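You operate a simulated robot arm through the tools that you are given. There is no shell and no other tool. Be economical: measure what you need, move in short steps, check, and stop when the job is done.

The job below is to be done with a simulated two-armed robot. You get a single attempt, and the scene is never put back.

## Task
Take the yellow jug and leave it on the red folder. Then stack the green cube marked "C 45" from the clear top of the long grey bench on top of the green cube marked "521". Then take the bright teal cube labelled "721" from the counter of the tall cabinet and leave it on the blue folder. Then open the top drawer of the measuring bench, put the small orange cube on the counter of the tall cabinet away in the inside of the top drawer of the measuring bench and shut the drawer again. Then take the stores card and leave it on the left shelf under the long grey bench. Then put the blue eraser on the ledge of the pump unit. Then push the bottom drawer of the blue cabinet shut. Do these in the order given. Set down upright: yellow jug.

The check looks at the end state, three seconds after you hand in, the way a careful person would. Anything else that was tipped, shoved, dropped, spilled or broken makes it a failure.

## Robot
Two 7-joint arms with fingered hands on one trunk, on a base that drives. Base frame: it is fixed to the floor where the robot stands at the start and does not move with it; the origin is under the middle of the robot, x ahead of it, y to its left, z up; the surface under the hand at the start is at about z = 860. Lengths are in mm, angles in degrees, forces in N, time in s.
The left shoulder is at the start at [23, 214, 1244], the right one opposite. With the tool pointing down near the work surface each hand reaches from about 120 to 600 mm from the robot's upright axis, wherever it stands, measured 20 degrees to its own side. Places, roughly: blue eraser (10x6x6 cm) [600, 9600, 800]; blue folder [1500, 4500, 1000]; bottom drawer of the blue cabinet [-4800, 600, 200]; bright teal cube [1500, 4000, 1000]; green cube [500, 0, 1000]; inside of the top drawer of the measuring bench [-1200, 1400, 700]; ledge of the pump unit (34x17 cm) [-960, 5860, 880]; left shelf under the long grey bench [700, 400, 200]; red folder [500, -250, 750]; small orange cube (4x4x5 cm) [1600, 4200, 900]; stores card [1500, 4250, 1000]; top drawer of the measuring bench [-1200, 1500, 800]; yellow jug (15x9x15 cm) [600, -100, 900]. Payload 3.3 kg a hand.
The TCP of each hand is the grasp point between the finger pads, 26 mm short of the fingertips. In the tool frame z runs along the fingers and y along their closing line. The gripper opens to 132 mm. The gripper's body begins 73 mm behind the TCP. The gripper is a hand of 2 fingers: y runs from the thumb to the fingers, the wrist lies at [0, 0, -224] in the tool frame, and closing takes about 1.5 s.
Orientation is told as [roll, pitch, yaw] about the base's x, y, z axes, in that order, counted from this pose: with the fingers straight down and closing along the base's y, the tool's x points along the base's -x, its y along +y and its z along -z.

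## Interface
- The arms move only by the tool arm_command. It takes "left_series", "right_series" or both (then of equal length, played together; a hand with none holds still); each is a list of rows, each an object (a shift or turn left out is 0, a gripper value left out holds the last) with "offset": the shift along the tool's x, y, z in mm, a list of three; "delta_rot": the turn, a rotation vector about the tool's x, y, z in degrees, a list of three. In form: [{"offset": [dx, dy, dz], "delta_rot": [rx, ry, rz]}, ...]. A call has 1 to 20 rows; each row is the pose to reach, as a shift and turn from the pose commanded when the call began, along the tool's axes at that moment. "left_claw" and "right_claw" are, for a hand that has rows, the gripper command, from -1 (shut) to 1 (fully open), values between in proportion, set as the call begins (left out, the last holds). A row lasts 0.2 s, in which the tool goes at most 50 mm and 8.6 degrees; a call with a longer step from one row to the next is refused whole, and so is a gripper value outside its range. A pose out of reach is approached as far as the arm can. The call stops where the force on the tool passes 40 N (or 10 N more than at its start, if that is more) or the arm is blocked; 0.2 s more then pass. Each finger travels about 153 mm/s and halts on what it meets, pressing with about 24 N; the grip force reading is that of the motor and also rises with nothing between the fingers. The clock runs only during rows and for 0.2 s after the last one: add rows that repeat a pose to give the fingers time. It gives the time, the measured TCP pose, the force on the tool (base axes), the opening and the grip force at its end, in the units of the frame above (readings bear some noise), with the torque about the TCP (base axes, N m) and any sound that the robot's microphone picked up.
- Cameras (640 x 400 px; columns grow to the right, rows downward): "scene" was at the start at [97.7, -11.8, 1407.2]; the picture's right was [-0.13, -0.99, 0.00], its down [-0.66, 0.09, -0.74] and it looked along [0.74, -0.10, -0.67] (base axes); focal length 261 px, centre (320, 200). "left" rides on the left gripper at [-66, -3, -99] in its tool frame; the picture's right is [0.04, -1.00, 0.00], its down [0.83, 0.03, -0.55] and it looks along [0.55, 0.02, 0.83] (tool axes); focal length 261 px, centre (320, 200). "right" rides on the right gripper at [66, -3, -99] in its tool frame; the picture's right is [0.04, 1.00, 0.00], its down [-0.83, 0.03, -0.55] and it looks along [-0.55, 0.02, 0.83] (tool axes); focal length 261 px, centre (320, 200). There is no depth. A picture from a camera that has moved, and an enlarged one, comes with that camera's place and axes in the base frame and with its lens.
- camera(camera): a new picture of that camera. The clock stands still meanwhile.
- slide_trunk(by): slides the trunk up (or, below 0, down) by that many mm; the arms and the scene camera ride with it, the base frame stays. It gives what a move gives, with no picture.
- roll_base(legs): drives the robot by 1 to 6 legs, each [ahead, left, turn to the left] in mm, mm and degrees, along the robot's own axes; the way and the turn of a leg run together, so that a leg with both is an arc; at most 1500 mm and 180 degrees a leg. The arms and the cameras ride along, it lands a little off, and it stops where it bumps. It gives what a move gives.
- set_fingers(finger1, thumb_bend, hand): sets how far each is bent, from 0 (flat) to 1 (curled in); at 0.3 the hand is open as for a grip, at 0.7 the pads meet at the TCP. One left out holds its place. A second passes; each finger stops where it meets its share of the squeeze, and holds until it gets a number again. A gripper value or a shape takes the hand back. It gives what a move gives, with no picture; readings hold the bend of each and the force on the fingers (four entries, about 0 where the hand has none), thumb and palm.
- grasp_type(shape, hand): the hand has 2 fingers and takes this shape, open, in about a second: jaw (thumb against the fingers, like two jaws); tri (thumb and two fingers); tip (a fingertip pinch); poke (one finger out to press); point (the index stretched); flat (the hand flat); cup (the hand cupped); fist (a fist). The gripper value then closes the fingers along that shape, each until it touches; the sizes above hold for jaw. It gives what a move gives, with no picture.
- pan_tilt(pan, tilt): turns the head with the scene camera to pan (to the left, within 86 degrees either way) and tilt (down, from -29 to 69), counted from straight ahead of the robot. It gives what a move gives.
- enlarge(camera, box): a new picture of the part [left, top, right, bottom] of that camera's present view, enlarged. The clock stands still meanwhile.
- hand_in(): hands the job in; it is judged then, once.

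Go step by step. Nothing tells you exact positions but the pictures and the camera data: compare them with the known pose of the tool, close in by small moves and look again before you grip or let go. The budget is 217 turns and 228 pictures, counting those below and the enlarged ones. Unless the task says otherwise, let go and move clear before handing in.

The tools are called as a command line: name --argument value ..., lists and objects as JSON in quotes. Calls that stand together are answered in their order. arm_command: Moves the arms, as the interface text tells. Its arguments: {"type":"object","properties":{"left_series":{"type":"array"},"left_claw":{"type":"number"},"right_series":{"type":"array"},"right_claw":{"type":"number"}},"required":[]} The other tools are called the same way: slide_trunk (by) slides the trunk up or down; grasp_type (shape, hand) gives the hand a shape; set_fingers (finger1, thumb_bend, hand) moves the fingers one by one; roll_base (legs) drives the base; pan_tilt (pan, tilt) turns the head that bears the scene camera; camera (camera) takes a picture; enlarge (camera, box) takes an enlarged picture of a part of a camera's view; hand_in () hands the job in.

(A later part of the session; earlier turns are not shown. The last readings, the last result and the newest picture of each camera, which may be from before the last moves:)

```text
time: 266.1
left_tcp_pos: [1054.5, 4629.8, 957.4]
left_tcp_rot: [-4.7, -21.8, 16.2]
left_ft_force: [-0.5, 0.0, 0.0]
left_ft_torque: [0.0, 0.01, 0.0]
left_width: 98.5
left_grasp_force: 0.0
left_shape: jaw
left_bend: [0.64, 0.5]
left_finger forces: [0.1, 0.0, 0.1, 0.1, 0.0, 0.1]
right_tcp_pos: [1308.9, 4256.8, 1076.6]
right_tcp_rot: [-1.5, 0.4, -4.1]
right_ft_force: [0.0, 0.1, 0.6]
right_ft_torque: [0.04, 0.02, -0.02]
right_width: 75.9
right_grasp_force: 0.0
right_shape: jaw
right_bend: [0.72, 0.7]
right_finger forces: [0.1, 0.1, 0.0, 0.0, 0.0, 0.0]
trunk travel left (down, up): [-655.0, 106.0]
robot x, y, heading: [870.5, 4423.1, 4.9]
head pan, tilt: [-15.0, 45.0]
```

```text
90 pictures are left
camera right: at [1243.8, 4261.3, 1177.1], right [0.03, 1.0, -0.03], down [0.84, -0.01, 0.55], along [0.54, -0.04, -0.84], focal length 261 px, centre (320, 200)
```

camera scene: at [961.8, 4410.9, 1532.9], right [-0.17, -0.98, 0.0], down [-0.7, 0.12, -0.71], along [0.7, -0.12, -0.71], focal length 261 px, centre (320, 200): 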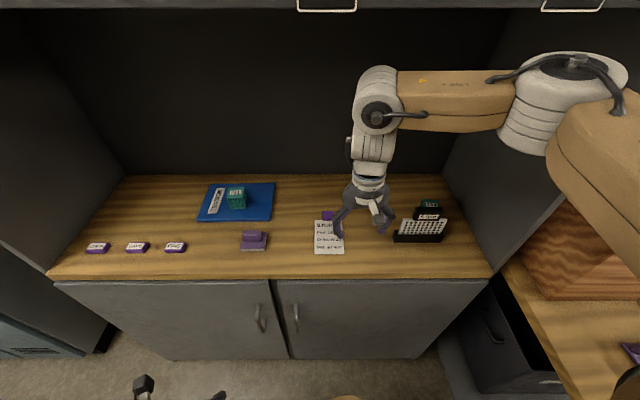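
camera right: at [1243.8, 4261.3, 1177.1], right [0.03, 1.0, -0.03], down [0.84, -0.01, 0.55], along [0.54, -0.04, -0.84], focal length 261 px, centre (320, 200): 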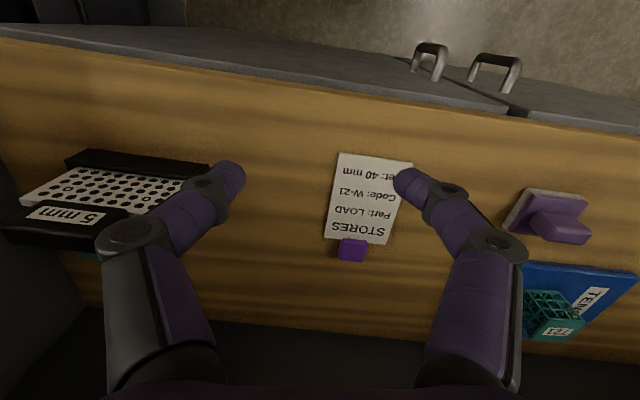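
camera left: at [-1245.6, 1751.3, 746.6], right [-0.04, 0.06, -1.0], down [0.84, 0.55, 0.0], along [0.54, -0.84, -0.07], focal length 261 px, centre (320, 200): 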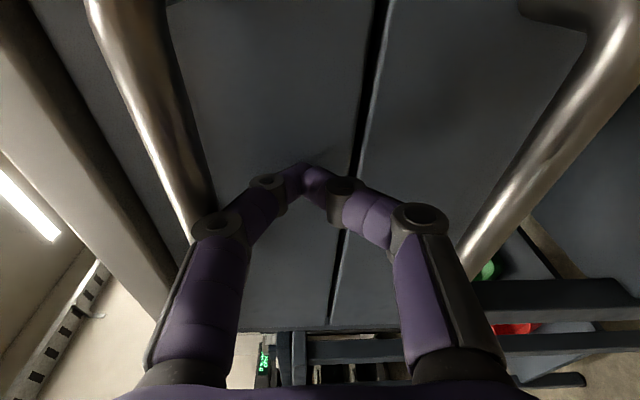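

I was stopped at x≈870, probably because of the left arm's awkward pose. I straighten the left hand forward and up, then continue.

arm_command --left_series '[{"offset": [-40, 0, -25]}, {"offset": [-80, 0, -50]}, {"offset": [-110, 0, -75], "delta_rot": [-0.9, 7.4, 3.4]}, {"offset": [-130, 0, -100], "delta_rot": [-1.7, 14.9, 6.9]}, {"offset": [-140, 0, -120], "delta_rot": [-2.6, 22.3, 10.3]}, {"offset": [-140, 0, -120], "delta_rot": [-2.6, 22.3, 10.3]}]'

roll_base --legs '[[100, 20, 0]]'

camera --camera "scene"

camera --camera "right"

```text
time: 267.1
left_tcp_pos: [1069.1, 4614.8, 964.3]
left_tcp_rot: [-0.6, -25.7, 17.1]
left_ft_force: [-0.5, 0.4, -0.4]
left_ft_torque: [-0.03, -0.02, -0.02]
left_width: 99.0
left_grasp_force: 0.1
left_shape: jaw
left_bend: [0.64, 0.5]
left_finger forces: [0.0, 0.1, 0.0, 0.0, 0.0, 0.0]
left hand out of reach, approached as far as the arm can: row 1, 2, 3, 4
right_tcp_pos: [1306.9, 4256.3, 1076.5]
right_tcp_rot: [-1.6, 0.3, -4.1]
right_ft_force: [-0.3, -0.2, 0.6]
right_ft_torque: [-0.01, 0.02, -0.01]
right_width: 75.9
right_grasp_force: 0.1
right_shape: jaw
right_bend: [0.72, 0.7]
right_finger forces: [0.0, 0.0, 0.0, 0.0, 0.0, 0.0]
trunk travel left (down, up): [-655.0, 106.0]
robot x, y, heading: [877.3, 4426.0, 5.0]
head pan, tilt: [-15.0, 45.0]
stopped in row 4 (left hand): the arm was blocked; the commanded pose is now the measured one
```

```text
time: 268.2
left_tcp_pos: [1169.0, 4643.7, 963.6]
left_tcp_rot: [-0.5, -25.6, 17.1]
left_ft_force: [-0.4, 0.6, 0.2]
left_ft_torque: [0.03, -0.01, 0.0]
left_width: 98.5
left_grasp_force: 0.0
left_shape: jaw
left_bend: [0.64, 0.5]
left_finger forces: [0.0, 0.0, 0.1, 0.0, 0.0, 0.0]
right_tcp_pos: [1406.8, 4285.1, 1076.9]
right_tcp_rot: [-1.5, 0.5, -4.0]
right_ft_force: [-0.2, 0.0, 1.1]
right_ft_torque: [0.01, 0.03, 0.0]
right_width: 75.5
right_grasp_force: 0.0
right_shape: jaw
right_bend: [0.72, 0.7]
right_finger forces: [0.0, 0.0, 0.1, 0.1, 0.0, 0.1]
trunk travel left (down, up): [-655.0, 106.0]
robot x, y, heading: [970.4, 4453.2, 5.0]
head pan, tilt: [-15.0, 45.0]
```

```text
89 pictures are left
camera scene: at [1061.0, 4439.9, 1532.8], right [-0.17, -0.98, 0.0], down [-0.7, 0.12, -0.71], along [0.7, -0.12, -0.71], focal length 261 px, centre (320, 200)
```

scene: 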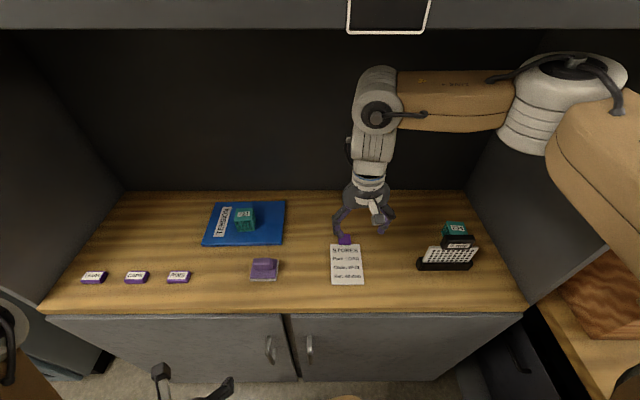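

```text
88 pictures are left
camera right: at [1343.0, 4290.4, 1176.8], right [0.03, 1.0, -0.03], down [0.84, -0.01, 0.54], along [0.54, -0.04, -0.84], focal length 261 px, centre (320, 200)
```

right: 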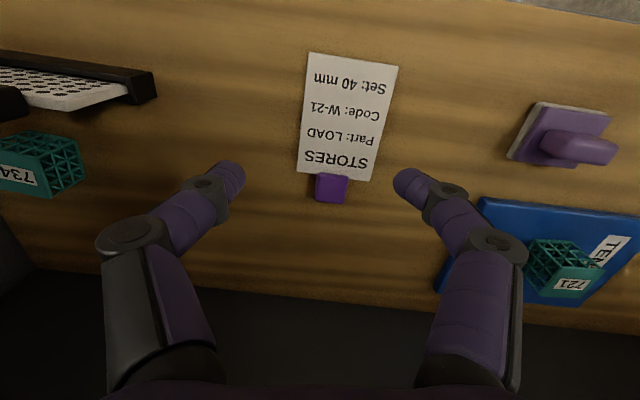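

The purple block of the card is at ≈(1484,4291), yaw ≈ -9°. I move above it.

arm_command --right_series '[{"offset": [-38, 6, 20], "delta_rot": [-0.8, 0, 2.5]}, {"offset": [-76, 11, 40], "delta_rot": [-1.5, 0, 5]}, {"offset": [-76, 11, 65], "delta_rot": [-1.5, 0, 5]}, {"offset": [-76, 11, 90], "delta_rot": [-1.5, 0, 5]}, {"offset": [-76, 11, 90], "delta_rot": [-1.5, 0, 5]}]' --right_claw 0

camera --camera "right"

enlarge --camera "scene" --box '[290, 180, 420, 300]'

```text
time: 269.4
left_tcp_pos: [1165.9, 4644.6, 963.3]
left_tcp_rot: [-0.5, -25.6, 17.1]
left_ft_force: [0.2, 0.7, 0.1]
left_ft_torque: [0.0, 0.03, 0.0]
left_width: 98.7
left_grasp_force: 0.0
left_shape: jaw
left_bend: [0.64, 0.5]
left_finger forces: [0.0, 0.1, 0.0, 0.0, 0.0, 0.0]
right_tcp_pos: [1478.2, 4287.7, 983.5]
right_tcp_rot: [-0.1, 0.4, -9.1]
right_ft_force: [-0.4, 0.2, -0.6]
right_ft_torque: [0.0, 0.0, 0.04]
right_width: 66.8
right_grasp_force: 0.1
right_shape: jaw
right_bend: [0.73, 0.7]
right_finger forces: [0.1, 0.0, 0.1, 0.1, 0.1, 0.0]
trunk travel left (down, up): [-655.0, 106.0]
robot x, y, heading: [969.5, 4454.6, 5.1]
head pan, tilt: [-15.0, 45.0]
```

```text
87 pictures are left
camera right: at [1415.6, 4295.0, 1083.0], right [0.12, 0.99, 0.0], down [0.83, -0.1, 0.55], along [0.54, -0.06, -0.84], focal length 261 px, centre (320, 200)
```

right: 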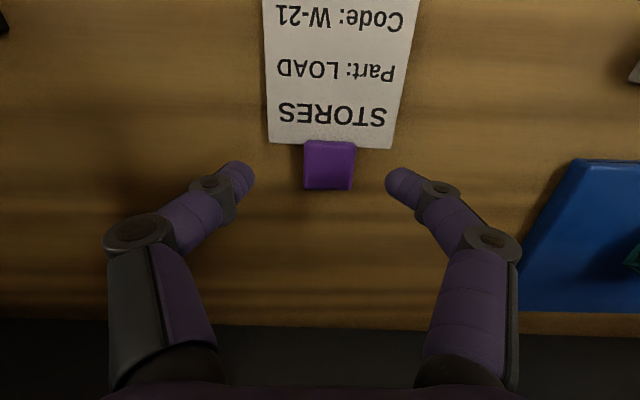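

```text
3.33 times, centred on (355, 240) of scene
camera zoom: at [1059.2, 4439.2, 1532.9], right [-0.17, -0.98, 0.0], down [-0.7, 0.12, -0.71], along [0.7, -0.12, -0.71], focal length 870 px, centre (203, 67)
```

zoom: 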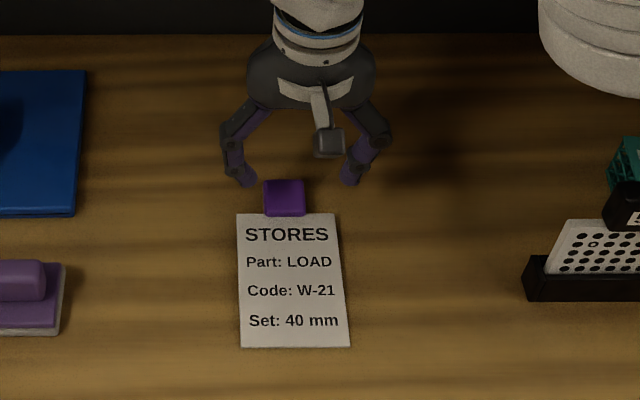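

Block is 5 mm farther and 6 mm left; correct, descend to z≈944 and grip.

arm_command --right_series '[{"offset": [-5, 6, 15]}, {"offset": [-5, 6, 28]}, {"offset": [-5, 6, 39]}, {"offset": [-5, 6, 39]}]'

camera --camera "right"

```text
time: 270.4
left_tcp_pos: [1167.1, 4643.8, 963.7]
left_tcp_rot: [-0.5, -25.6, 17.1]
left_ft_force: [0.0, -0.5, 0.5]
left_ft_torque: [0.0, 0.0, 0.0]
left_width: 98.9
left_grasp_force: 0.1
left_shape: jaw
left_bend: [0.64, 0.5]
left_finger forces: [0.0, 0.1, 0.0, 0.1, 0.0, 0.0]
right_tcp_pos: [1484.4, 4291.4, 946.1]
right_tcp_rot: [-0.1, 0.4, -9.1]
right_ft_force: [0.1, 0.1, 0.4]
right_ft_torque: [-0.01, 0.01, 0.0]
right_width: 66.7
right_grasp_force: 0.0
right_shape: jaw
right_bend: [0.73, 0.7]
right_finger forces: [0.0, 0.0, 0.0, 0.0, 0.0, 0.1]
trunk travel left (down, up): [-655.0, 106.0]
robot x, y, heading: [971.0, 4453.9, 5.1]
head pan, tilt: [-15.0, 45.0]
```

```text
85 pictures are left
camera right: at [1420.9, 4299.6, 1046.0], right [0.12, 0.99, 0.0], down [0.83, -0.1, 0.55], along [0.54, -0.07, -0.84], focal length 261 px, centre (320, 200)
```

right: 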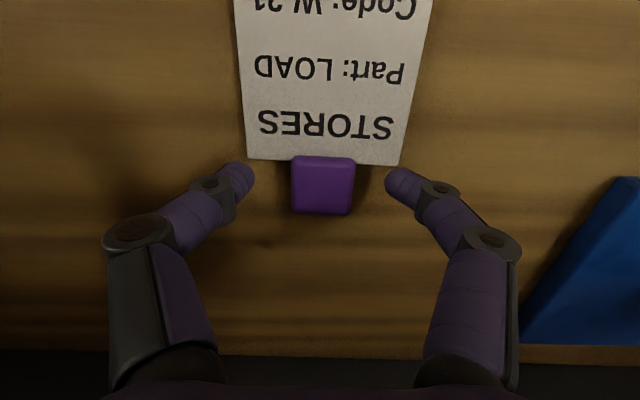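

Centered. Lowering 2 mm more and closing.

arm_command --right_series '[{"offset": [0, 0, 2.5]}, {"offset": [0, 0, 2.5]}]'

arm_command --right_series '[{"offset": [0, 0, 0]}, {"offset": [0, 0, 0]}, {"offset": [0, 0, 0]}, {"offset": [0, 0, 0]}, {"offset": [0, 0, 0]}, {"offset": [0, 0, 0]}]' --right_claw -1

arm_command --right_series '[{"offset": [0, 0, -10]}, {"offset": [0, 0, -25]}, {"offset": [0, 0, -50]}, {"offset": [0, 0, -80]}, {"offset": [0, 0, -80]}]'

camera --camera "right"

enlarge --camera "scene" --box '[260, 140, 440, 300]'

```text
time: 271.0
left_tcp_pos: [1167.6, 4644.3, 962.8]
left_tcp_rot: [-0.6, -25.6, 17.0]
left_ft_force: [0.4, 0.4, -0.5]
left_ft_torque: [-0.01, -0.01, 0.01]
left_width: 99.0
left_grasp_force: 0.2
left_shape: jaw
left_bend: [0.64, 0.5]
left_finger forces: [0.1, 0.0, 0.1, 0.0, 0.1, 0.0]
right_tcp_pos: [1485.2, 4292.6, 944.5]
right_tcp_rot: [-0.2, 0.4, -9.0]
right_ft_force: [-0.5, 0.0, 0.3]
right_ft_torque: [-0.04, -0.01, 0.0]
right_width: 66.6
right_grasp_force: 0.0
right_shape: jaw
right_bend: [0.73, 0.7]
right_finger forces: [0.0, 0.0, 0.0, 0.1, 0.1, 0.0]
trunk travel left (down, up): [-655.0, 106.0]
robot x, y, heading: [966.2, 4457.5, 5.2]
head pan, tilt: [-15.0, 45.0]
```

```text
time: 272.4
left_tcp_pos: [1166.9, 4643.8, 963.2]
left_tcp_rot: [-0.6, -25.6, 17.1]
left_ft_force: [0.8, -0.3, 0.9]
left_ft_torque: [-0.02, 0.03, 0.02]
left_width: 98.9
left_grasp_force: 0.0
left_shape: jaw
left_bend: [0.64, 0.5]
left_finger forces: [0.0, 0.0, 0.0, 0.1, 0.0, 0.1]
right_tcp_pos: [1485.4, 4292.3, 945.0]
right_tcp_rot: [-0.2, 0.3, -9.0]
right_ft_force: [0.3, 0.8, 1.3]
right_ft_torque: [0.0, 0.0, -0.02]
right_width: 19.8
right_grasp_force: 23.6
right_shape: jaw
right_bend: [0.73, 0.7]
right_finger forces: [20.2, 0.0, 0.1, 0.0, 19.7, 0.0]
trunk travel left (down, up): [-655.0, 106.0]
robot x, y, heading: [968.7, 4452.9, 4.8]
head pan, tilt: [-15.0, 45.0]
```

```text
time: 273.6
left_tcp_pos: [1168.6, 4643.3, 963.9]
left_tcp_rot: [-0.6, -25.6, 17.2]
left_ft_force: [0.8, -0.7, 0.4]
left_ft_torque: [0.01, -0.01, 0.01]
left_width: 99.2
left_grasp_force: 0.1
left_shape: jaw
left_bend: [0.64, 0.5]
left_finger forces: [0.0, 0.0, 0.1, 0.1, 0.0, 0.0]
right_tcp_pos: [1487.4, 4293.4, 1024.4]
right_tcp_rot: [-0.2, 0.5, -9.0]
right_ft_force: [-0.1, -0.4, -0.1]
right_ft_torque: [0.04, 0.0, -0.03]
right_width: 19.9
right_grasp_force: 24.1
right_shape: jaw
right_bend: [0.73, 0.7]
right_finger forces: [19.9, 0.0, 0.0, 0.0, 19.9, 0.0]
trunk travel left (down, up): [-655.0, 106.0]
robot x, y, heading: [963.1, 4452.4, 5.3]
head pan, tilt: [-15.0, 45.0]
```

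```text
84 pictures are left
camera right: at [1423.2, 4300.9, 1125.0], right [0.12, 0.99, 0.0], down [0.83, -0.1, 0.55], along [0.54, -0.07, -0.84], focal length 261 px, centre (320, 200)
```

right: 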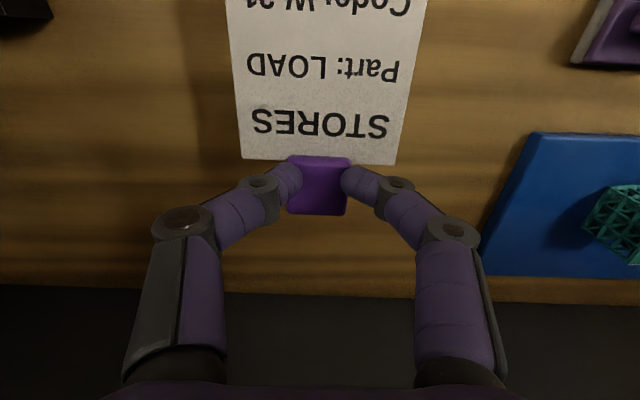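

```text
2.50 times, centred on (350, 220) of scene
camera zoom: at [1059.9, 4439.8, 1532.9], right [-0.17, -0.98, 0.0], down [-0.7, 0.12, -0.71], along [0.7, -0.12, -0.71], focal length 653 px, centre (245, 150)
```

zoom: 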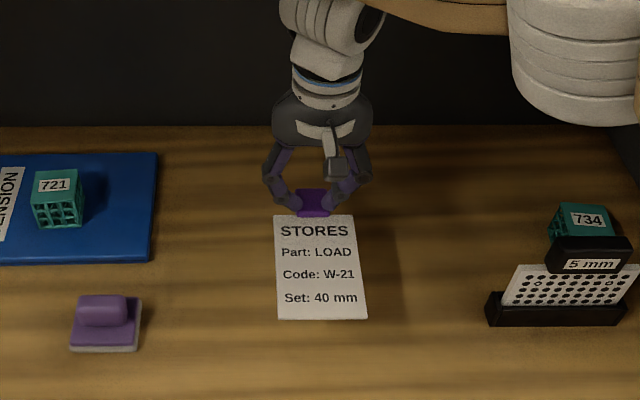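

Card is held, flat and rigid. I retract, back out and drive back down the aisle toward the long grey bench.

arm_command --right_series '[{"offset": [40, 0, -10]}, {"offset": [80, 0, -20]}, {"offset": [120, 0, -30]}, {"offset": [150, 0, -40]}]'

roll_base --legs '[[-640, 0, 0], [0, 0, -96], [1000, -80, 0], [1000, -50, 0]]'

pan_tilt --pan 10 --tilt 30

camera --camera "scene"

```text
time: 274.6
left_tcp_pos: [1167.2, 4644.9, 964.7]
left_tcp_rot: [-0.6, -25.8, 17.1]
left_ft_force: [-0.2, 0.1, 0.1]
left_ft_torque: [0.0, 0.02, -0.02]
left_width: 99.0
left_grasp_force: 0.1
left_shape: jaw
left_bend: [0.64, 0.5]
left_finger forces: [0.0, 0.0, 0.1, 0.1, 0.0, 0.1]
right_tcp_pos: [1339.4, 4314.0, 1064.9]
right_tcp_rot: [-0.2, 0.4, -9.2]
right_ft_force: [-0.7, 0.5, 0.1]
right_ft_torque: [0.02, 0.01, -0.04]
right_width: 19.5
right_grasp_force: 23.8
right_shape: jaw
right_bend: [0.73, 0.7]
right_finger forces: [19.7, 0.0, 0.1, 0.0, 19.7, 0.0]
trunk travel left (down, up): [-655.0, 106.0]
robot x, y, heading: [970.4, 4452.5, 5.0]
head pan, tilt: [-15.0, 45.0]
```

```text
time: 292.0
left_tcp_pos: [308.2, 2160.2, 963.1]
left_tcp_rot: [-0.4, -25.6, -79.6]
left_ft_force: [-0.1, 0.8, 0.9]
left_ft_torque: [-0.02, -0.01, 0.02]
left_width: 98.9
left_grasp_force: 0.1
left_shape: jaw
left_bend: [0.64, 0.5]
left_finger forces: [0.0, 0.0, 0.0, 0.1, 0.0, 0.0]
right_tcp_pos: [-39.9, 2025.8, 1065.1]
right_tcp_rot: [-0.1, 0.4, -105.6]
right_ft_force: [0.5, -0.5, -0.1]
right_ft_torque: [-0.03, -0.01, 0.03]
right_width: 19.4
right_grasp_force: 23.7
right_shape: jaw
right_bend: [0.73, 0.7]
right_finger forces: [19.9, 0.1, 0.0, 0.0, 19.7, 0.0]
trunk travel left (down, up): [-655.0, 106.0]
robot x, y, heading: [140.8, 2380.8, -92.1]
head pan, tilt: [-15.0, 45.0]
```

```text
time: 292.9
left_tcp_pos: [307.4, 2158.8, 963.4]
left_tcp_rot: [-0.5, -25.7, -79.6]
left_ft_force: [0.2, 0.3, 0.0]
left_ft_torque: [0.01, 0.03, 0.01]
left_width: 98.8
left_grasp_force: 0.0
left_shape: jaw
left_bend: [0.64, 0.5]
left_finger forces: [0.0, 0.1, 0.0, 0.0, 0.0, 0.0]
right_tcp_pos: [-41.2, 2026.4, 1064.4]
right_tcp_rot: [0.0, 0.4, -105.7]
right_ft_force: [0.1, 0.9, -0.3]
right_ft_torque: [0.02, 0.0, 0.0]
right_width: 19.5
right_grasp_force: 23.7
right_shape: jaw
right_bend: [0.73, 0.7]
right_finger forces: [19.8, 0.0, 0.1, 0.0, 19.8, 0.0]
trunk travel left (down, up): [-655.0, 106.0]
robot x, y, heading: [142.1, 2382.3, -91.9]
head pan, tilt: [10.0, 30.0]
```

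```text
82 pictures are left
camera scene: at [154.8, 2277.4, 1555.5], right [-0.99, -0.14, 0.0], down [-0.07, 0.5, -0.87], along [0.12, -0.86, -0.5], focal length 261 px, centre (320, 200)
```

scene: 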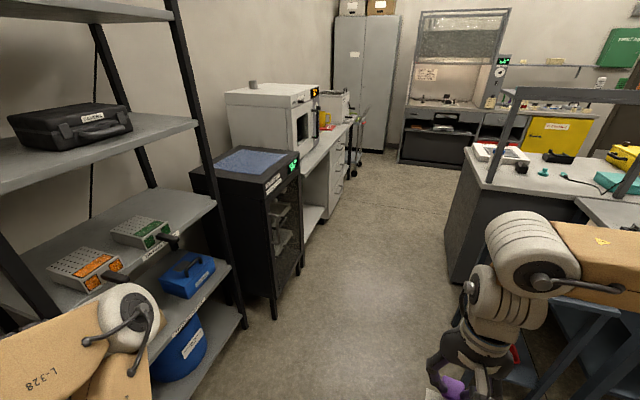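

The corridor is clear. I continue to in front of the left part of the long bench.

roll_base --legs '[[0, -110, 0], [1200, 0, 2], [600, -100, 0]]'

pan_tilt --pan 80 --tilt 50

camera --camera "scene"

```text
time: 302.8
left_tcp_pos: [130.0, 363.7, 963.6]
left_tcp_rot: [-0.5, -25.6, -75.7]
left_ft_force: [-0.2, 0.1, -0.2]
left_ft_torque: [-0.03, 0.01, -0.01]
left_width: 98.8
left_grasp_force: 0.1
left_shape: jaw
left_bend: [0.64, 0.5]
left_finger forces: [0.0, 0.0, 0.0, 0.0, 0.0, 0.0]
right_tcp_pos: [-208.0, 207.4, 1065.0]
right_tcp_rot: [-0.1, 0.4, -101.8]
right_ft_force: [1.0, 0.1, -1.3]
right_ft_torque: [-0.02, 0.0, -0.03]
right_width: 19.6
right_grasp_force: 23.5
right_shape: jaw
right_bend: [0.73, 0.7]
right_finger forces: [19.9, 0.0, 0.0, 0.0, 19.8, 0.0]
trunk travel left (down, up): [-655.0, 106.0]
robot x, y, heading: [-52.4, 574.8, -87.6]
head pan, tilt: [10.0, 30.0]
```

```text
time: 304.2
left_tcp_pos: [131.3, 364.4, 963.4]
left_tcp_rot: [-0.5, -25.6, -75.6]
left_ft_force: [-0.2, 0.5, 0.0]
left_ft_torque: [0.04, -0.02, -0.01]
left_width: 99.1
left_grasp_force: 0.0
left_shape: jaw
left_bend: [0.64, 0.5]
left_finger forces: [0.0, 0.0, 0.1, 0.1, 0.0, 0.0]
right_tcp_pos: [-208.6, 208.0, 1065.5]
right_tcp_rot: [-0.1, 0.3, -101.7]
right_ft_force: [0.6, -0.9, 0.8]
right_ft_torque: [-0.04, 0.0, 0.02]
right_width: 19.6
right_grasp_force: 24.1
right_shape: jaw
right_bend: [0.73, 0.7]
right_finger forces: [19.8, 0.0, 0.0, 0.0, 19.8, 0.0]
trunk travel left (down, up): [-655.0, 106.0]
robot x, y, heading: [-52.0, 574.0, -87.8]
head pan, tilt: [80.0, 50.0]
```

```text
81 pictures are left
camera scene: at [26.6, 550.0, 1526.0], right [-0.14, -0.99, 0.0], down [-0.76, 0.1, -0.64], along [0.64, -0.09, -0.77], focal length 261 px, centre (320, 200)
```

scene: 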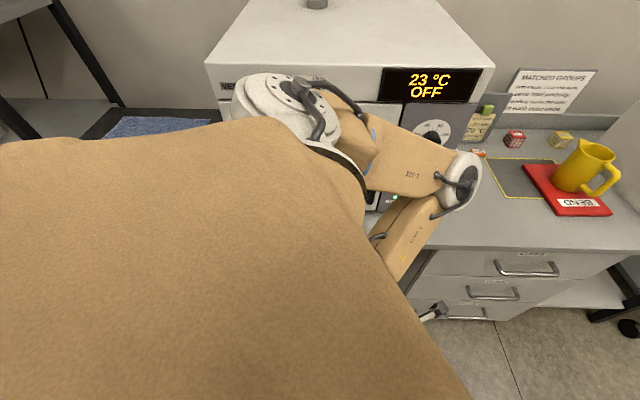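

The jug still stands fine. I strafe away from the bench, then turn left to face the shelf.

roll_base --legs '[[0, -110, 0], [60, 0, 88]]'

pan_tilt --pan 0 --tilt 50

camera --camera "scene"

```text
time: 309.1
left_tcp_pos: [101.5, 696.7, 963.6]
left_tcp_rot: [-0.6, -25.6, 10.9]
left_ft_force: [0.7, 0.0, 0.6]
left_ft_torque: [-0.01, 0.04, 0.01]
left_width: 99.3
left_grasp_force: 0.0
left_shape: jaw
left_bend: [0.64, 0.5]
left_finger forces: [0.0, 0.0, 0.0, 0.1, 0.0, 0.1]
right_tcp_pos: [238.4, 350.5, 1064.5]
right_tcp_rot: [-0.2, 0.4, -15.2]
right_ft_force: [-0.2, 0.7, -0.6]
right_ft_torque: [0.03, -0.02, -0.02]
right_width: 19.5
right_grasp_force: 24.1
right_shape: jaw
right_bend: [0.73, 0.7]
right_finger forces: [19.8, 0.0, 0.1, 0.0, 19.8, 0.1]
trunk travel left (down, up): [-655.0, 106.0]
robot x, y, heading: [-121.4, 530.3, -1.3]
head pan, tilt: [80.0, 50.0]
```

```text
time: 310.6
left_tcp_pos: [100.9, 697.5, 964.2]
left_tcp_rot: [-0.5, -25.6, 10.9]
left_ft_force: [0.0, 0.1, -0.5]
left_ft_torque: [0.02, -0.03, 0.0]
left_width: 99.0
left_grasp_force: 0.0
left_shape: jaw
left_bend: [0.64, 0.5]
left_finger forces: [0.1, 0.0, 0.1, 0.0, 0.0, 0.0]
right_tcp_pos: [237.8, 350.2, 1066.3]
right_tcp_rot: [-0.2, 0.4, -15.1]
right_ft_force: [0.1, -0.3, -0.9]
right_ft_torque: [-0.04, -0.02, 0.0]
right_width: 19.5
right_grasp_force: 24.2
right_shape: jaw
right_bend: [0.73, 0.7]
right_finger forces: [19.8, 0.0, 0.0, 0.1, 19.8, 0.0]
trunk travel left (down, up): [-655.0, 106.0]
robot x, y, heading: [-116.3, 532.2, -1.0]
head pan, tilt: [0.0, 50.0]
```

```text
80 pictures are left
camera scene: at [-28.5, 527.0, 1526.0], right [-0.02, -1.0, 0.0], down [-0.77, 0.02, -0.64], along [0.64, -0.01, -0.77], focal length 261 px, centre (320, 200)
```

scene: 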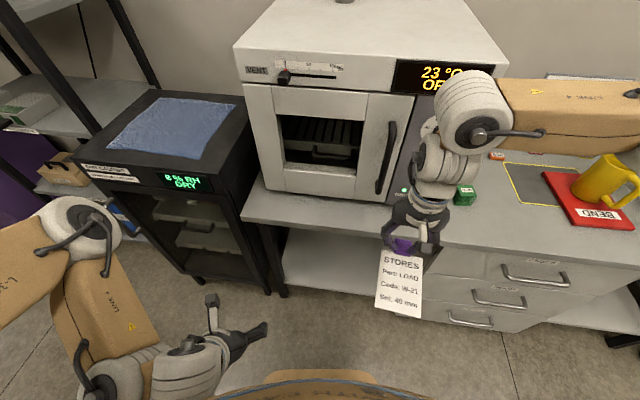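

I can see the lower-left shelf (front edge ≈x 430 at y≈400, height to be measured). I lower the trunk fully and look at it.

slide_trunk --by -600

pan_tilt --pan -10 --tilt 30

camera --camera "scene"

camera --camera "right"

```text
refused: -600 is not a number from -400 to 400
```

```text
time: 311.5
left_tcp_pos: [101.7, 697.1, 963.7]
left_tcp_rot: [-0.5, -25.7, 10.9]
left_ft_force: [-0.2, -0.2, 0.0]
left_ft_torque: [-0.01, 0.0, 0.0]
left_width: 99.1
left_grasp_force: 0.0
left_shape: jaw
left_bend: [0.64, 0.5]
left_finger forces: [0.0, 0.1, 0.1, 0.1, 0.1, 0.0]
right_tcp_pos: [238.2, 350.6, 1066.3]
right_tcp_rot: [-0.2, 0.5, -15.1]
right_ft_force: [-0.3, -0.5, -0.6]
right_ft_torque: [-0.01, -0.01, -0.04]
right_width: 19.2
right_grasp_force: 24.6
right_shape: jaw
right_bend: [0.73, 0.7]
right_finger forces: [19.8, 0.0, 0.1, 0.0, 19.8, 0.0]
trunk travel left (down, up): [-655.0, 106.0]
robot x, y, heading: [-115.6, 533.7, -1.3]
head pan, tilt: [-10.0, 30.0]
```

```text
79 pictures are left
camera scene: at [-16.8, 511.1, 1555.4], right [-0.19, -0.98, 0.0], down [-0.49, 0.1, -0.87], along [0.85, -0.17, -0.5], focal length 261 px, centre (320, 200)
```

scene: 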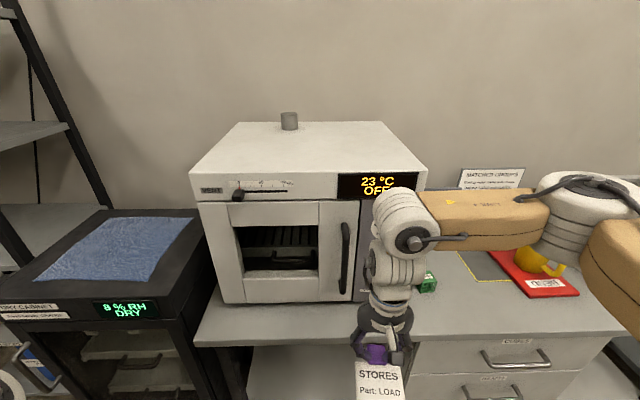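

```text
78 pictures are left
camera right: at [175.2, 365.1, 1165.0], right [0.22, 0.97, 0.0], down [0.82, -0.19, 0.55], along [0.53, -0.12, -0.84], focal length 261 px, centre (320, 200)
```

right: 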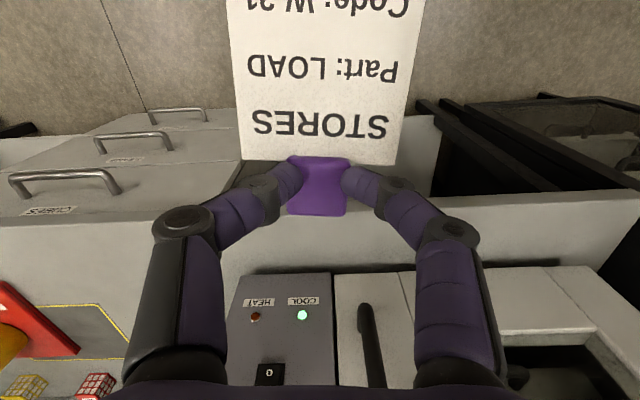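

I shift the base 90 mm left, then lower the trunk in two slides and look under the bench.

roll_base --legs '[[0, 90, 0]]'

slide_trunk --by -330

slide_trunk --by -310

camera --camera "scene"

camera --camera "right"

```text
time: 312.6
left_tcp_pos: [104.0, 788.8, 962.6]
left_tcp_rot: [-0.5, -25.6, 10.8]
left_ft_force: [-0.2, -0.2, -0.5]
left_ft_torque: [-0.03, -0.01, -0.01]
left_width: 99.2
left_grasp_force: 0.0
left_shape: jaw
left_bend: [0.64, 0.5]
left_finger forces: [0.0, 0.0, 0.1, 0.0, 0.0, 0.0]
right_tcp_pos: [239.5, 440.9, 1066.5]
right_tcp_rot: [-0.2, 0.3, -15.4]
right_ft_force: [-0.3, 0.1, -0.1]
right_ft_torque: [0.0, 0.03, -0.03]
right_width: 19.5
right_grasp_force: 24.3
right_shape: jaw
right_bend: [0.73, 0.7]
right_finger forces: [19.8, 0.0, 0.0, 0.0, 19.8, 0.1]
trunk travel left (down, up): [-655.0, 106.0]
robot x, y, heading: [-114.6, 619.4, -1.2]
head pan, tilt: [-10.0, 30.0]
```

```text
time: 315.8
left_tcp_pos: [106.4, 796.3, 625.6]
left_tcp_rot: [1.6, -26.1, 10.5]
left_ft_force: [-0.5, -0.1, 0.0]
left_ft_torque: [0.01, 0.0, -0.02]
left_width: 98.9
left_grasp_force: 0.0
left_shape: jaw
left_bend: [0.64, 0.5]
left_finger forces: [0.0, 0.1, 0.1, 0.0, 0.0, 0.0]
right_tcp_pos: [239.3, 439.0, 734.4]
right_tcp_rot: [-0.1, 0.3, -15.5]
right_ft_force: [-0.2, -0.1, 0.5]
right_ft_torque: [0.02, 0.01, -0.01]
right_width: 19.7
right_grasp_force: 23.7
right_shape: jaw
right_bend: [0.73, 0.7]
right_finger forces: [19.8, 0.0, 0.0, 0.0, 19.8, 0.0]
trunk travel left (down, up): [-325.0, 436.0]
robot x, y, heading: [-117.9, 620.9, -1.1]
head pan, tilt: [-10.0, 30.0]
```

```text
time: 318.0
left_tcp_pos: [110.7, 814.1, 371.2]
left_tcp_rot: [6.8, -26.8, 9.1]
left_ft_force: [2.4, 2.5, -0.6]
left_ft_torque: [-0.29, 0.24, -0.09]
left_width: 98.8
left_grasp_force: 0.0
left_shape: jaw
left_bend: [0.64, 0.5]
left_finger forces: [0.1, 0.0, 0.0, 0.0, 0.1, 0.1]
right_tcp_pos: [238.0, 440.7, 490.5]
right_tcp_rot: [-0.3, 1.0, -15.4]
right_ft_force: [-0.4, -0.7, 0.3]
right_ft_torque: [-0.01, -0.05, -0.01]
right_width: 19.6
right_grasp_force: 23.4
right_shape: jaw
right_bend: [0.73, 0.7]
right_finger forces: [19.8, 0.1, 0.0, 0.1, 19.8, 0.1]
trunk travel left (down, up): [-85.0, 676.0]
robot x, y, heading: [-115.2, 619.3, -1.5]
head pan, tilt: [-10.0, 30.0]
stopped: the force on the tool passed its limit at 225 N (the readings are from after the stop); the commanded pose is now the measured one
```

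```text
77 pictures are left
camera scene: at [83.5, 599.6, 976.1], right [-0.2, -0.98, 0.0], down [-0.49, 0.1, -0.87], along [0.85, -0.17, -0.5], focal length 261 px, centre (320, 200)
```

scene: 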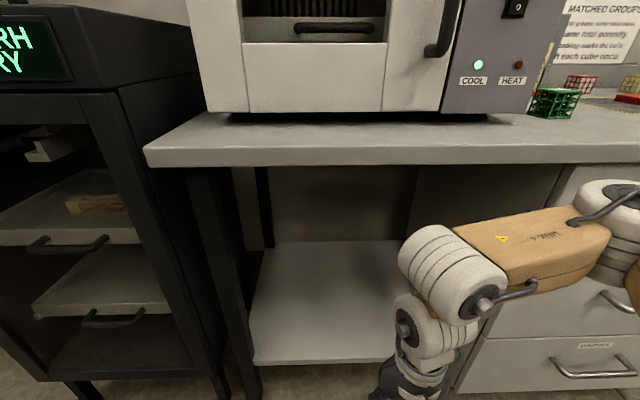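

```text
76 pictures are left
camera right: at [176.4, 455.3, 591.4], right [0.22, 0.97, 0.0], down [0.82, -0.19, 0.54], along [0.52, -0.12, -0.84], focal length 261 px, centre (320, 200)
```

right: 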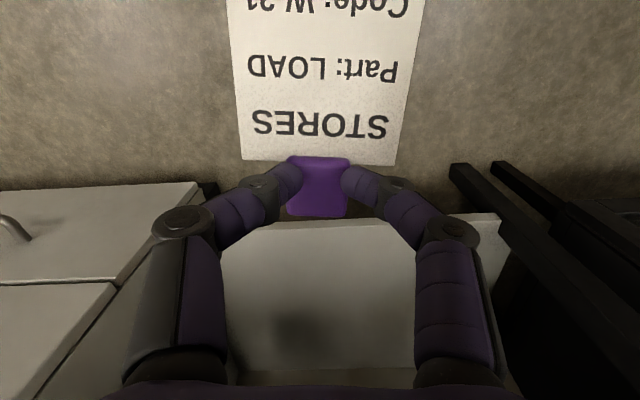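

The left arm touched my own base while lowering. I raise the trunk 30 mm and lift the left hand out of the way.

slide_trunk --by 30

arm_command --left_series '[{"offset": [-15, 10, -30]}, {"offset": [-30, 20, -60]}, {"offset": [-45, 30, -90]}, {"offset": [-60, 40, -120]}, {"offset": [-75, 50, -150]}]'

pan_tilt --pan 50 --tilt 50

camera --camera "scene"

```text
time: 318.7
left_tcp_pos: [110.3, 812.4, 403.5]
left_tcp_rot: [6.6, -26.8, 9.0]
left_ft_force: [-0.8, -0.1, 0.8]
left_ft_torque: [-0.01, -0.01, 0.03]
left_width: 99.1
left_grasp_force: 0.0
left_shape: jaw
left_bend: [0.64, 0.5]
left_finger forces: [0.1, 0.0, 0.1, 0.0, 0.0, 0.0]
right_tcp_pos: [238.5, 440.5, 521.8]
right_tcp_rot: [-0.2, 1.0, -15.3]
right_ft_force: [-0.6, 0.4, 0.3]
right_ft_torque: [-0.02, -0.01, 0.04]
right_width: 19.4
right_grasp_force: 23.7
right_shape: jaw
right_bend: [0.73, 0.7]
right_finger forces: [19.8, 0.0, 0.0, 0.1, 19.8, 0.1]
trunk travel left (down, up): [-115.0, 646.0]
robot x, y, heading: [-113.6, 620.3, -1.0]
head pan, tilt: [-10.0, 30.0]
```

```text
time: 319.9
left_tcp_pos: [112.3, 823.2, 405.1]
left_tcp_rot: [8.3, -26.6, 8.6]
left_ft_force: [0.5, 0.1, -0.1]
left_ft_torque: [0.01, 0.01, 0.02]
left_width: 98.8
left_grasp_force: 0.1
left_shape: jaw
left_bend: [0.64, 0.5]
left_finger forces: [0.1, 0.0, 0.0, 0.1, 0.1, 0.0]
left hand out of reach, approached as far as the arm can: row 1, 2, 3, 4, 5
right_tcp_pos: [239.3, 440.0, 522.4]
right_tcp_rot: [-0.2, 0.9, -15.3]
right_ft_force: [0.7, 1.1, -0.5]
right_ft_torque: [-0.01, -0.03, -0.01]
right_width: 19.3
right_grasp_force: 24.0
right_shape: jaw
right_bend: [0.73, 0.7]
right_finger forces: [19.7, 0.1, 0.0, 0.1, 19.9, 0.0]
trunk travel left (down, up): [-115.0, 646.0]
robot x, y, heading: [-118.1, 619.2, -1.2]
head pan, tilt: [-10.0, 30.0]
```

```text
time: 321.2
left_tcp_pos: [113.2, 823.6, 406.9]
left_tcp_rot: [8.2, -26.7, 8.9]
left_ft_force: [0.0, -0.5, -0.1]
left_ft_torque: [0.01, -0.02, 0.01]
left_width: 98.6
left_grasp_force: 0.0
left_shape: jaw
left_bend: [0.64, 0.5]
left_finger forces: [0.1, 0.0, 0.1, 0.0, 0.0, 0.1]
right_tcp_pos: [238.6, 439.9, 522.2]
right_tcp_rot: [-0.4, 0.8, -15.2]
right_ft_force: [0.6, -0.5, 0.0]
right_ft_torque: [-0.01, 0.01, -0.05]
right_width: 19.6
right_grasp_force: 24.1
right_shape: jaw
right_bend: [0.73, 0.7]
right_finger forces: [19.8, 0.0, 0.0, 0.0, 19.7, 0.0]
trunk travel left (down, up): [-115.0, 646.0]
robot x, y, heading: [-117.1, 621.3, -1.2]
head pan, tilt: [50.0, 50.0]
```

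```text
75 pictures are left
camera scene: at [34.2, 675.2, 979.0], right [0.75, -0.66, 0.0], down [-0.51, -0.57, -0.64], along [0.42, 0.48, -0.77], focal length 261 px, centre (320, 200)
```

scene: 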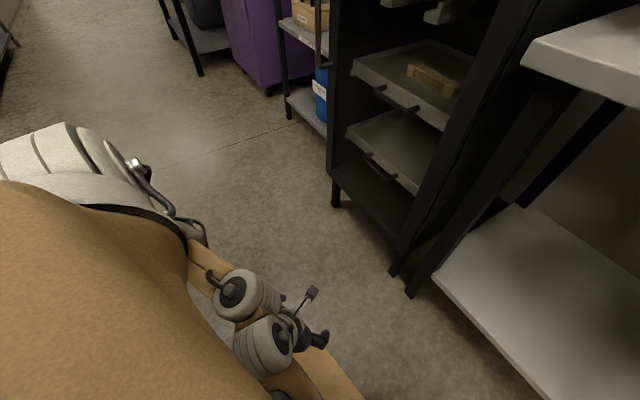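

Triangulated shelf height ≈195, front edge x≈468 at y≈390. I extend the right hand forward 100 mm and lower it to z≈310 before going under the bench.

arm_command --right_series '[{"offset": [-35, 0, 0]}, {"offset": [-70, 0, 0]}, {"offset": [-105, 0, 10]}, {"offset": [-110, 0, 50]}, {"offset": [-110, 0, 90]}, {"offset": [-110, 0, 130]}, {"offset": [-110, 0, 170]}, {"offset": [-110, 0, 210]}, {"offset": [-110, 0, 210]}]'

pan_tilt --pan -15 --tilt 40

camera --camera "scene"

camera --camera "right"

```text
time: 323.2
left_tcp_pos: [112.9, 824.3, 407.2]
left_tcp_rot: [8.2, -26.7, 8.8]
left_ft_force: [0.9, 0.4, 0.5]
left_ft_torque: [0.04, -0.02, -0.04]
left_width: 98.9
left_grasp_force: 0.0
left_shape: jaw
left_bend: [0.64, 0.5]
left_finger forces: [0.0, 0.1, 0.0, 0.1, 0.1, 0.0]
right_tcp_pos: [342.8, 411.5, 308.0]
right_tcp_rot: [-0.3, 0.9, -15.3]
right_ft_force: [-0.3, -0.8, 0.1]
right_ft_torque: [0.0, -0.03, -0.01]
right_width: 19.4
right_grasp_force: 24.1
right_shape: jaw
right_bend: [0.73, 0.7]
right_finger forces: [19.5, 0.1, 0.0, 0.1, 19.6, 0.1]
trunk travel left (down, up): [-115.0, 646.0]
robot x, y, heading: [-116.3, 620.9, -1.2]
head pan, tilt: [50.0, 50.0]
```

```text
time: 324.6
left_tcp_pos: [112.6, 823.9, 406.6]
left_tcp_rot: [8.3, -26.8, 8.7]
left_ft_force: [0.4, 0.5, -0.3]
left_ft_torque: [-0.01, 0.01, 0.02]
left_width: 98.8
left_grasp_force: 0.1
left_shape: jaw
left_bend: [0.64, 0.5]
left_finger forces: [0.0, 0.0, 0.1, 0.0, 0.0, 0.0]
right_tcp_pos: [342.0, 411.6, 308.6]
right_tcp_rot: [-0.3, 0.9, -15.2]
right_ft_force: [0.0, 0.4, 0.0]
right_ft_torque: [-0.01, -0.01, 0.01]
right_width: 19.7
right_grasp_force: 24.0
right_shape: jaw
right_bend: [0.73, 0.7]
right_finger forces: [19.6, 0.0, 0.0, 0.1, 19.5, 0.0]
trunk travel left (down, up): [-115.0, 646.0]
robot x, y, heading: [-111.5, 621.3, -1.5]
head pan, tilt: [-15.0, 40.0]
```

```text
74 pictures are left
camera scene: at [65.0, 593.6, 993.1], right [-0.28, -0.96, 0.0], down [-0.62, 0.18, -0.77], along [0.74, -0.21, -0.64], focal length 261 px, centre (320, 200)
```

scene: 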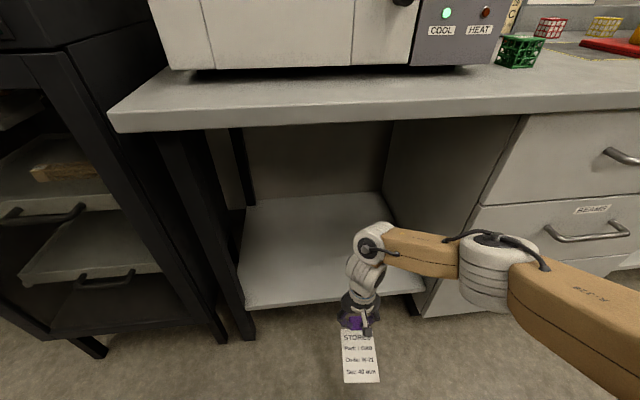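

```text
73 pictures are left
camera right: at [281.4, 427.4, 409.2], right [0.22, 0.97, 0.0], down [0.82, -0.19, 0.54], along [0.52, -0.13, -0.84], focal length 261 px, centre (320, 200)
```

right: 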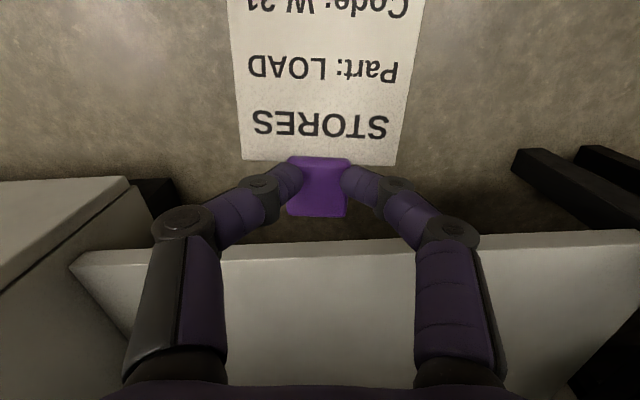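

To keep the whole card on the shelf, I turn the hand by -60° so the card lies parallel to the shelf edge, then drive in.

arm_command --right_series '[{"delta_rot": [0, 0, 8.5]}, {"delta_rot": [0, 0, 17]}, {"delta_rot": [0, 0, 25.5]}, {"delta_rot": [0, 0, 34]}, {"delta_rot": [0, 0, 42.5]}, {"delta_rot": [0, 0, 51]}, {"delta_rot": [0, 0, 60]}, {"delta_rot": [0, 0, 60]}]'

roll_base --legs '[[150, 0, 0]]'

camera --camera "scene"

camera --camera "right"

```text
refused: row 7 steps farther than a row can; nothing moved
```

```text
time: 326.0
left_tcp_pos: [263.5, 820.6, 405.9]
left_tcp_rot: [8.3, -26.7, 8.8]
left_ft_force: [-0.2, 0.4, 0.8]
left_ft_torque: [0.03, 0.01, -0.03]
left_width: 99.1
left_grasp_force: 0.0
left_shape: jaw
left_bend: [0.64, 0.5]
left_finger forces: [0.1, 0.0, 0.0, 0.1, 0.1, 0.0]
right_tcp_pos: [493.0, 409.5, 308.6]
right_tcp_rot: [-0.4, 0.8, -15.4]
right_ft_force: [0.0, 0.3, -0.5]
right_ft_torque: [0.0, 0.02, -0.01]
right_width: 19.3
right_grasp_force: 24.3
right_shape: jaw
right_bend: [0.73, 0.7]
right_finger forces: [19.6, 0.0, 0.1, 0.0, 19.6, 0.0]
trunk travel left (down, up): [-115.0, 646.0]
robot x, y, heading: [33.8, 618.4, -1.4]
head pan, tilt: [-15.0, 40.0]
```

```text
72 pictures are left
camera scene: at [216.4, 589.9, 993.1], right [-0.28, -0.96, 0.0], down [-0.62, 0.18, -0.77], along [0.73, -0.22, -0.64], focal length 261 px, centre (320, 200)
```

scene: 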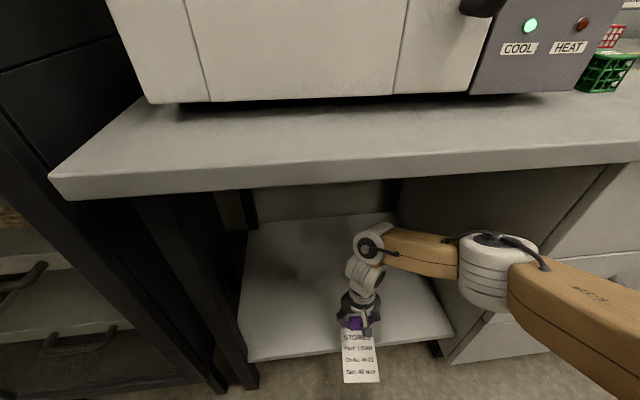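

```text
71 pictures are left
camera right: at [432.9, 423.7, 409.2], right [0.23, 0.97, 0.0], down [0.82, -0.19, 0.54], along [0.52, -0.13, -0.84], focal length 261 px, centre (320, 200)
```

right: 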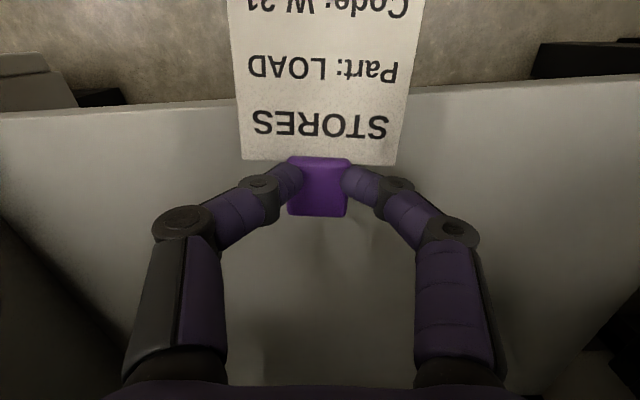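

The hand is under the bench. Now the -60° turn in legal steps.

arm_command --right_series '[{"delta_rot": [0, 0, 8.3]}, {"delta_rot": [0, 0, 16.6]}, {"delta_rot": [0, 0, 24.9]}, {"delta_rot": [0, 0, 33.2]}, {"delta_rot": [0, 0, 41.5]}, {"delta_rot": [0, 0, 49.8]}, {"delta_rot": [0, 0, 58]}, {"delta_rot": [0, 0, 58]}]'

camera --camera "scene"

camera --camera "right"

```text
time: 327.8
left_tcp_pos: [263.6, 821.0, 406.0]
left_tcp_rot: [8.4, -26.7, 8.7]
left_ft_force: [-0.2, -0.4, 0.5]
left_ft_torque: [0.0, -0.04, 0.0]
left_width: 99.0
left_grasp_force: 0.0
left_shape: jaw
left_bend: [0.64, 0.5]
left_finger forces: [0.0, 0.0, 0.0, 0.0, 0.1, 0.1]
right_tcp_pos: [496.3, 409.6, 309.0]
right_tcp_rot: [-0.9, 0.1, -73.6]
right_ft_force: [-0.1, 0.7, -0.8]
right_ft_torque: [-0.01, 0.0, 0.01]
right_width: 19.3
right_grasp_force: 24.0
right_shape: jaw
right_bend: [0.73, 0.7]
right_finger forces: [19.7, 0.0, 0.1, 0.0, 19.6, 0.0]
trunk travel left (down, up): [-115.0, 646.0]
robot x, y, heading: [38.4, 619.3, -1.2]
head pan, tilt: [-15.0, 40.0]
```

```text
70 pictures are left
camera scene: at [216.6, 589.9, 993.1], right [-0.28, -0.96, 0.0], down [-0.62, 0.18, -0.77], along [0.73, -0.22, -0.64], focal length 261 px, centre (320, 200)
```

scene: 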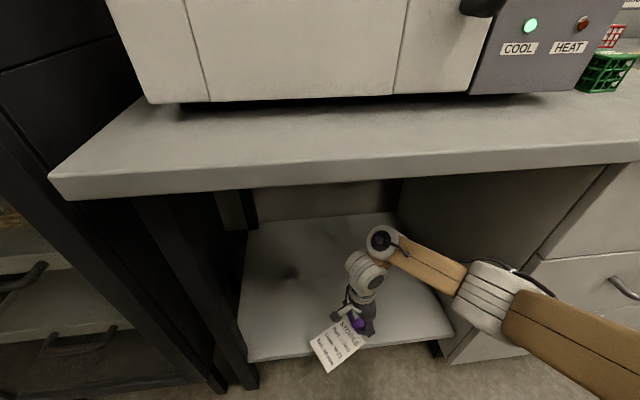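

```text
69 pictures are left
camera right: at [476.0, 470.9, 408.5], right [0.95, 0.32, -0.02], down [0.28, -0.79, 0.55], along [0.16, -0.52, -0.84], focal length 261 px, centre (320, 200)
```

right: 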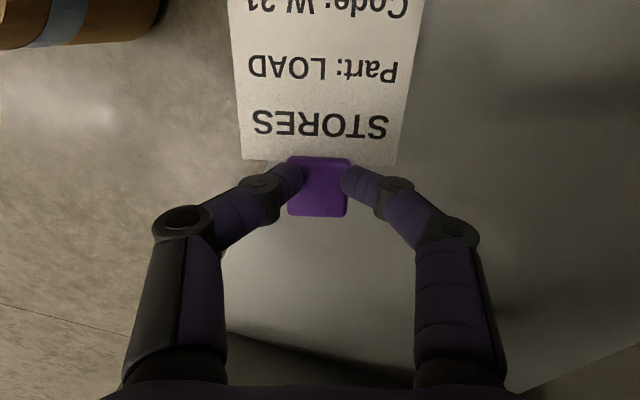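

Good. Driving another 110 mm in.

roll_base --legs '[[110, 0, 0]]'

camera --camera "scene"

camera --camera "right"

```text
time: 329.0
left_tcp_pos: [372.4, 818.6, 406.1]
left_tcp_rot: [8.4, -26.6, 8.6]
left_ft_force: [-0.3, -0.4, 0.4]
left_ft_torque: [-0.01, 0.01, -0.01]
left_width: 98.6
left_grasp_force: 0.1
left_shape: jaw
left_bend: [0.64, 0.5]
left_finger forces: [0.0, 0.0, 0.0, 0.0, 0.0, 0.1]
right_tcp_pos: [603.0, 404.8, 308.1]
right_tcp_rot: [-1.0, 0.2, -73.5]
right_ft_force: [-0.4, -0.4, 0.0]
right_ft_torque: [-0.02, -0.01, 0.02]
right_width: 19.4
right_grasp_force: 24.0
right_shape: jaw
right_bend: [0.73, 0.7]
right_finger forces: [19.6, 0.0, 0.0, 0.0, 19.6, 0.0]
trunk travel left (down, up): [-115.0, 646.0]
robot x, y, heading: [148.3, 611.3, -1.5]
head pan, tilt: [-15.0, 40.0]
```

```text
68 pictures are left
camera scene: at [325.3, 587.0, 993.1], right [-0.28, -0.96, 0.0], down [-0.62, 0.18, -0.77], along [0.73, -0.22, -0.64], focal length 261 px, centre (320, 200)
```

scene: 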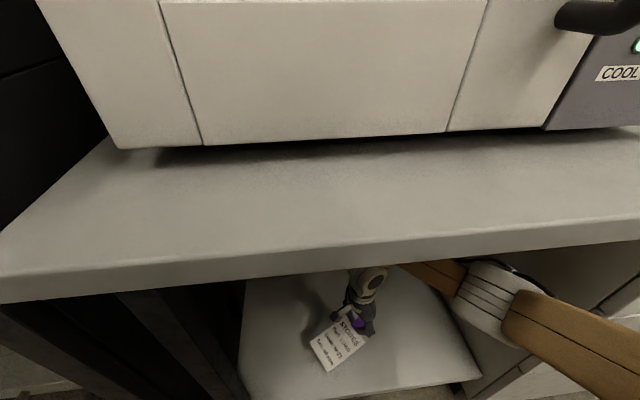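

```text
67 pictures are left
camera right: at [584.6, 467.6, 408.7], right [0.95, 0.32, -0.02], down [0.28, -0.79, 0.55], along [0.16, -0.52, -0.84], focal length 261 px, centre (320, 200)
```

right: 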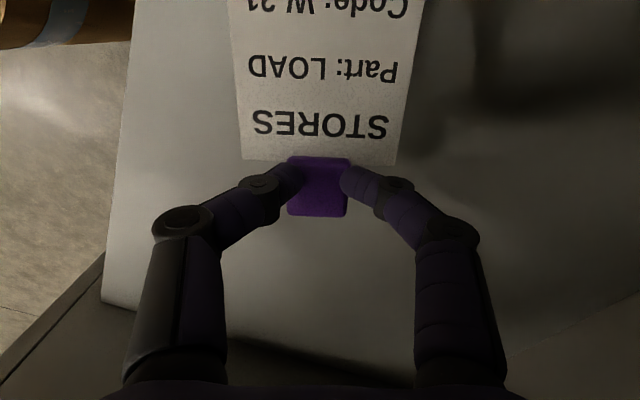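

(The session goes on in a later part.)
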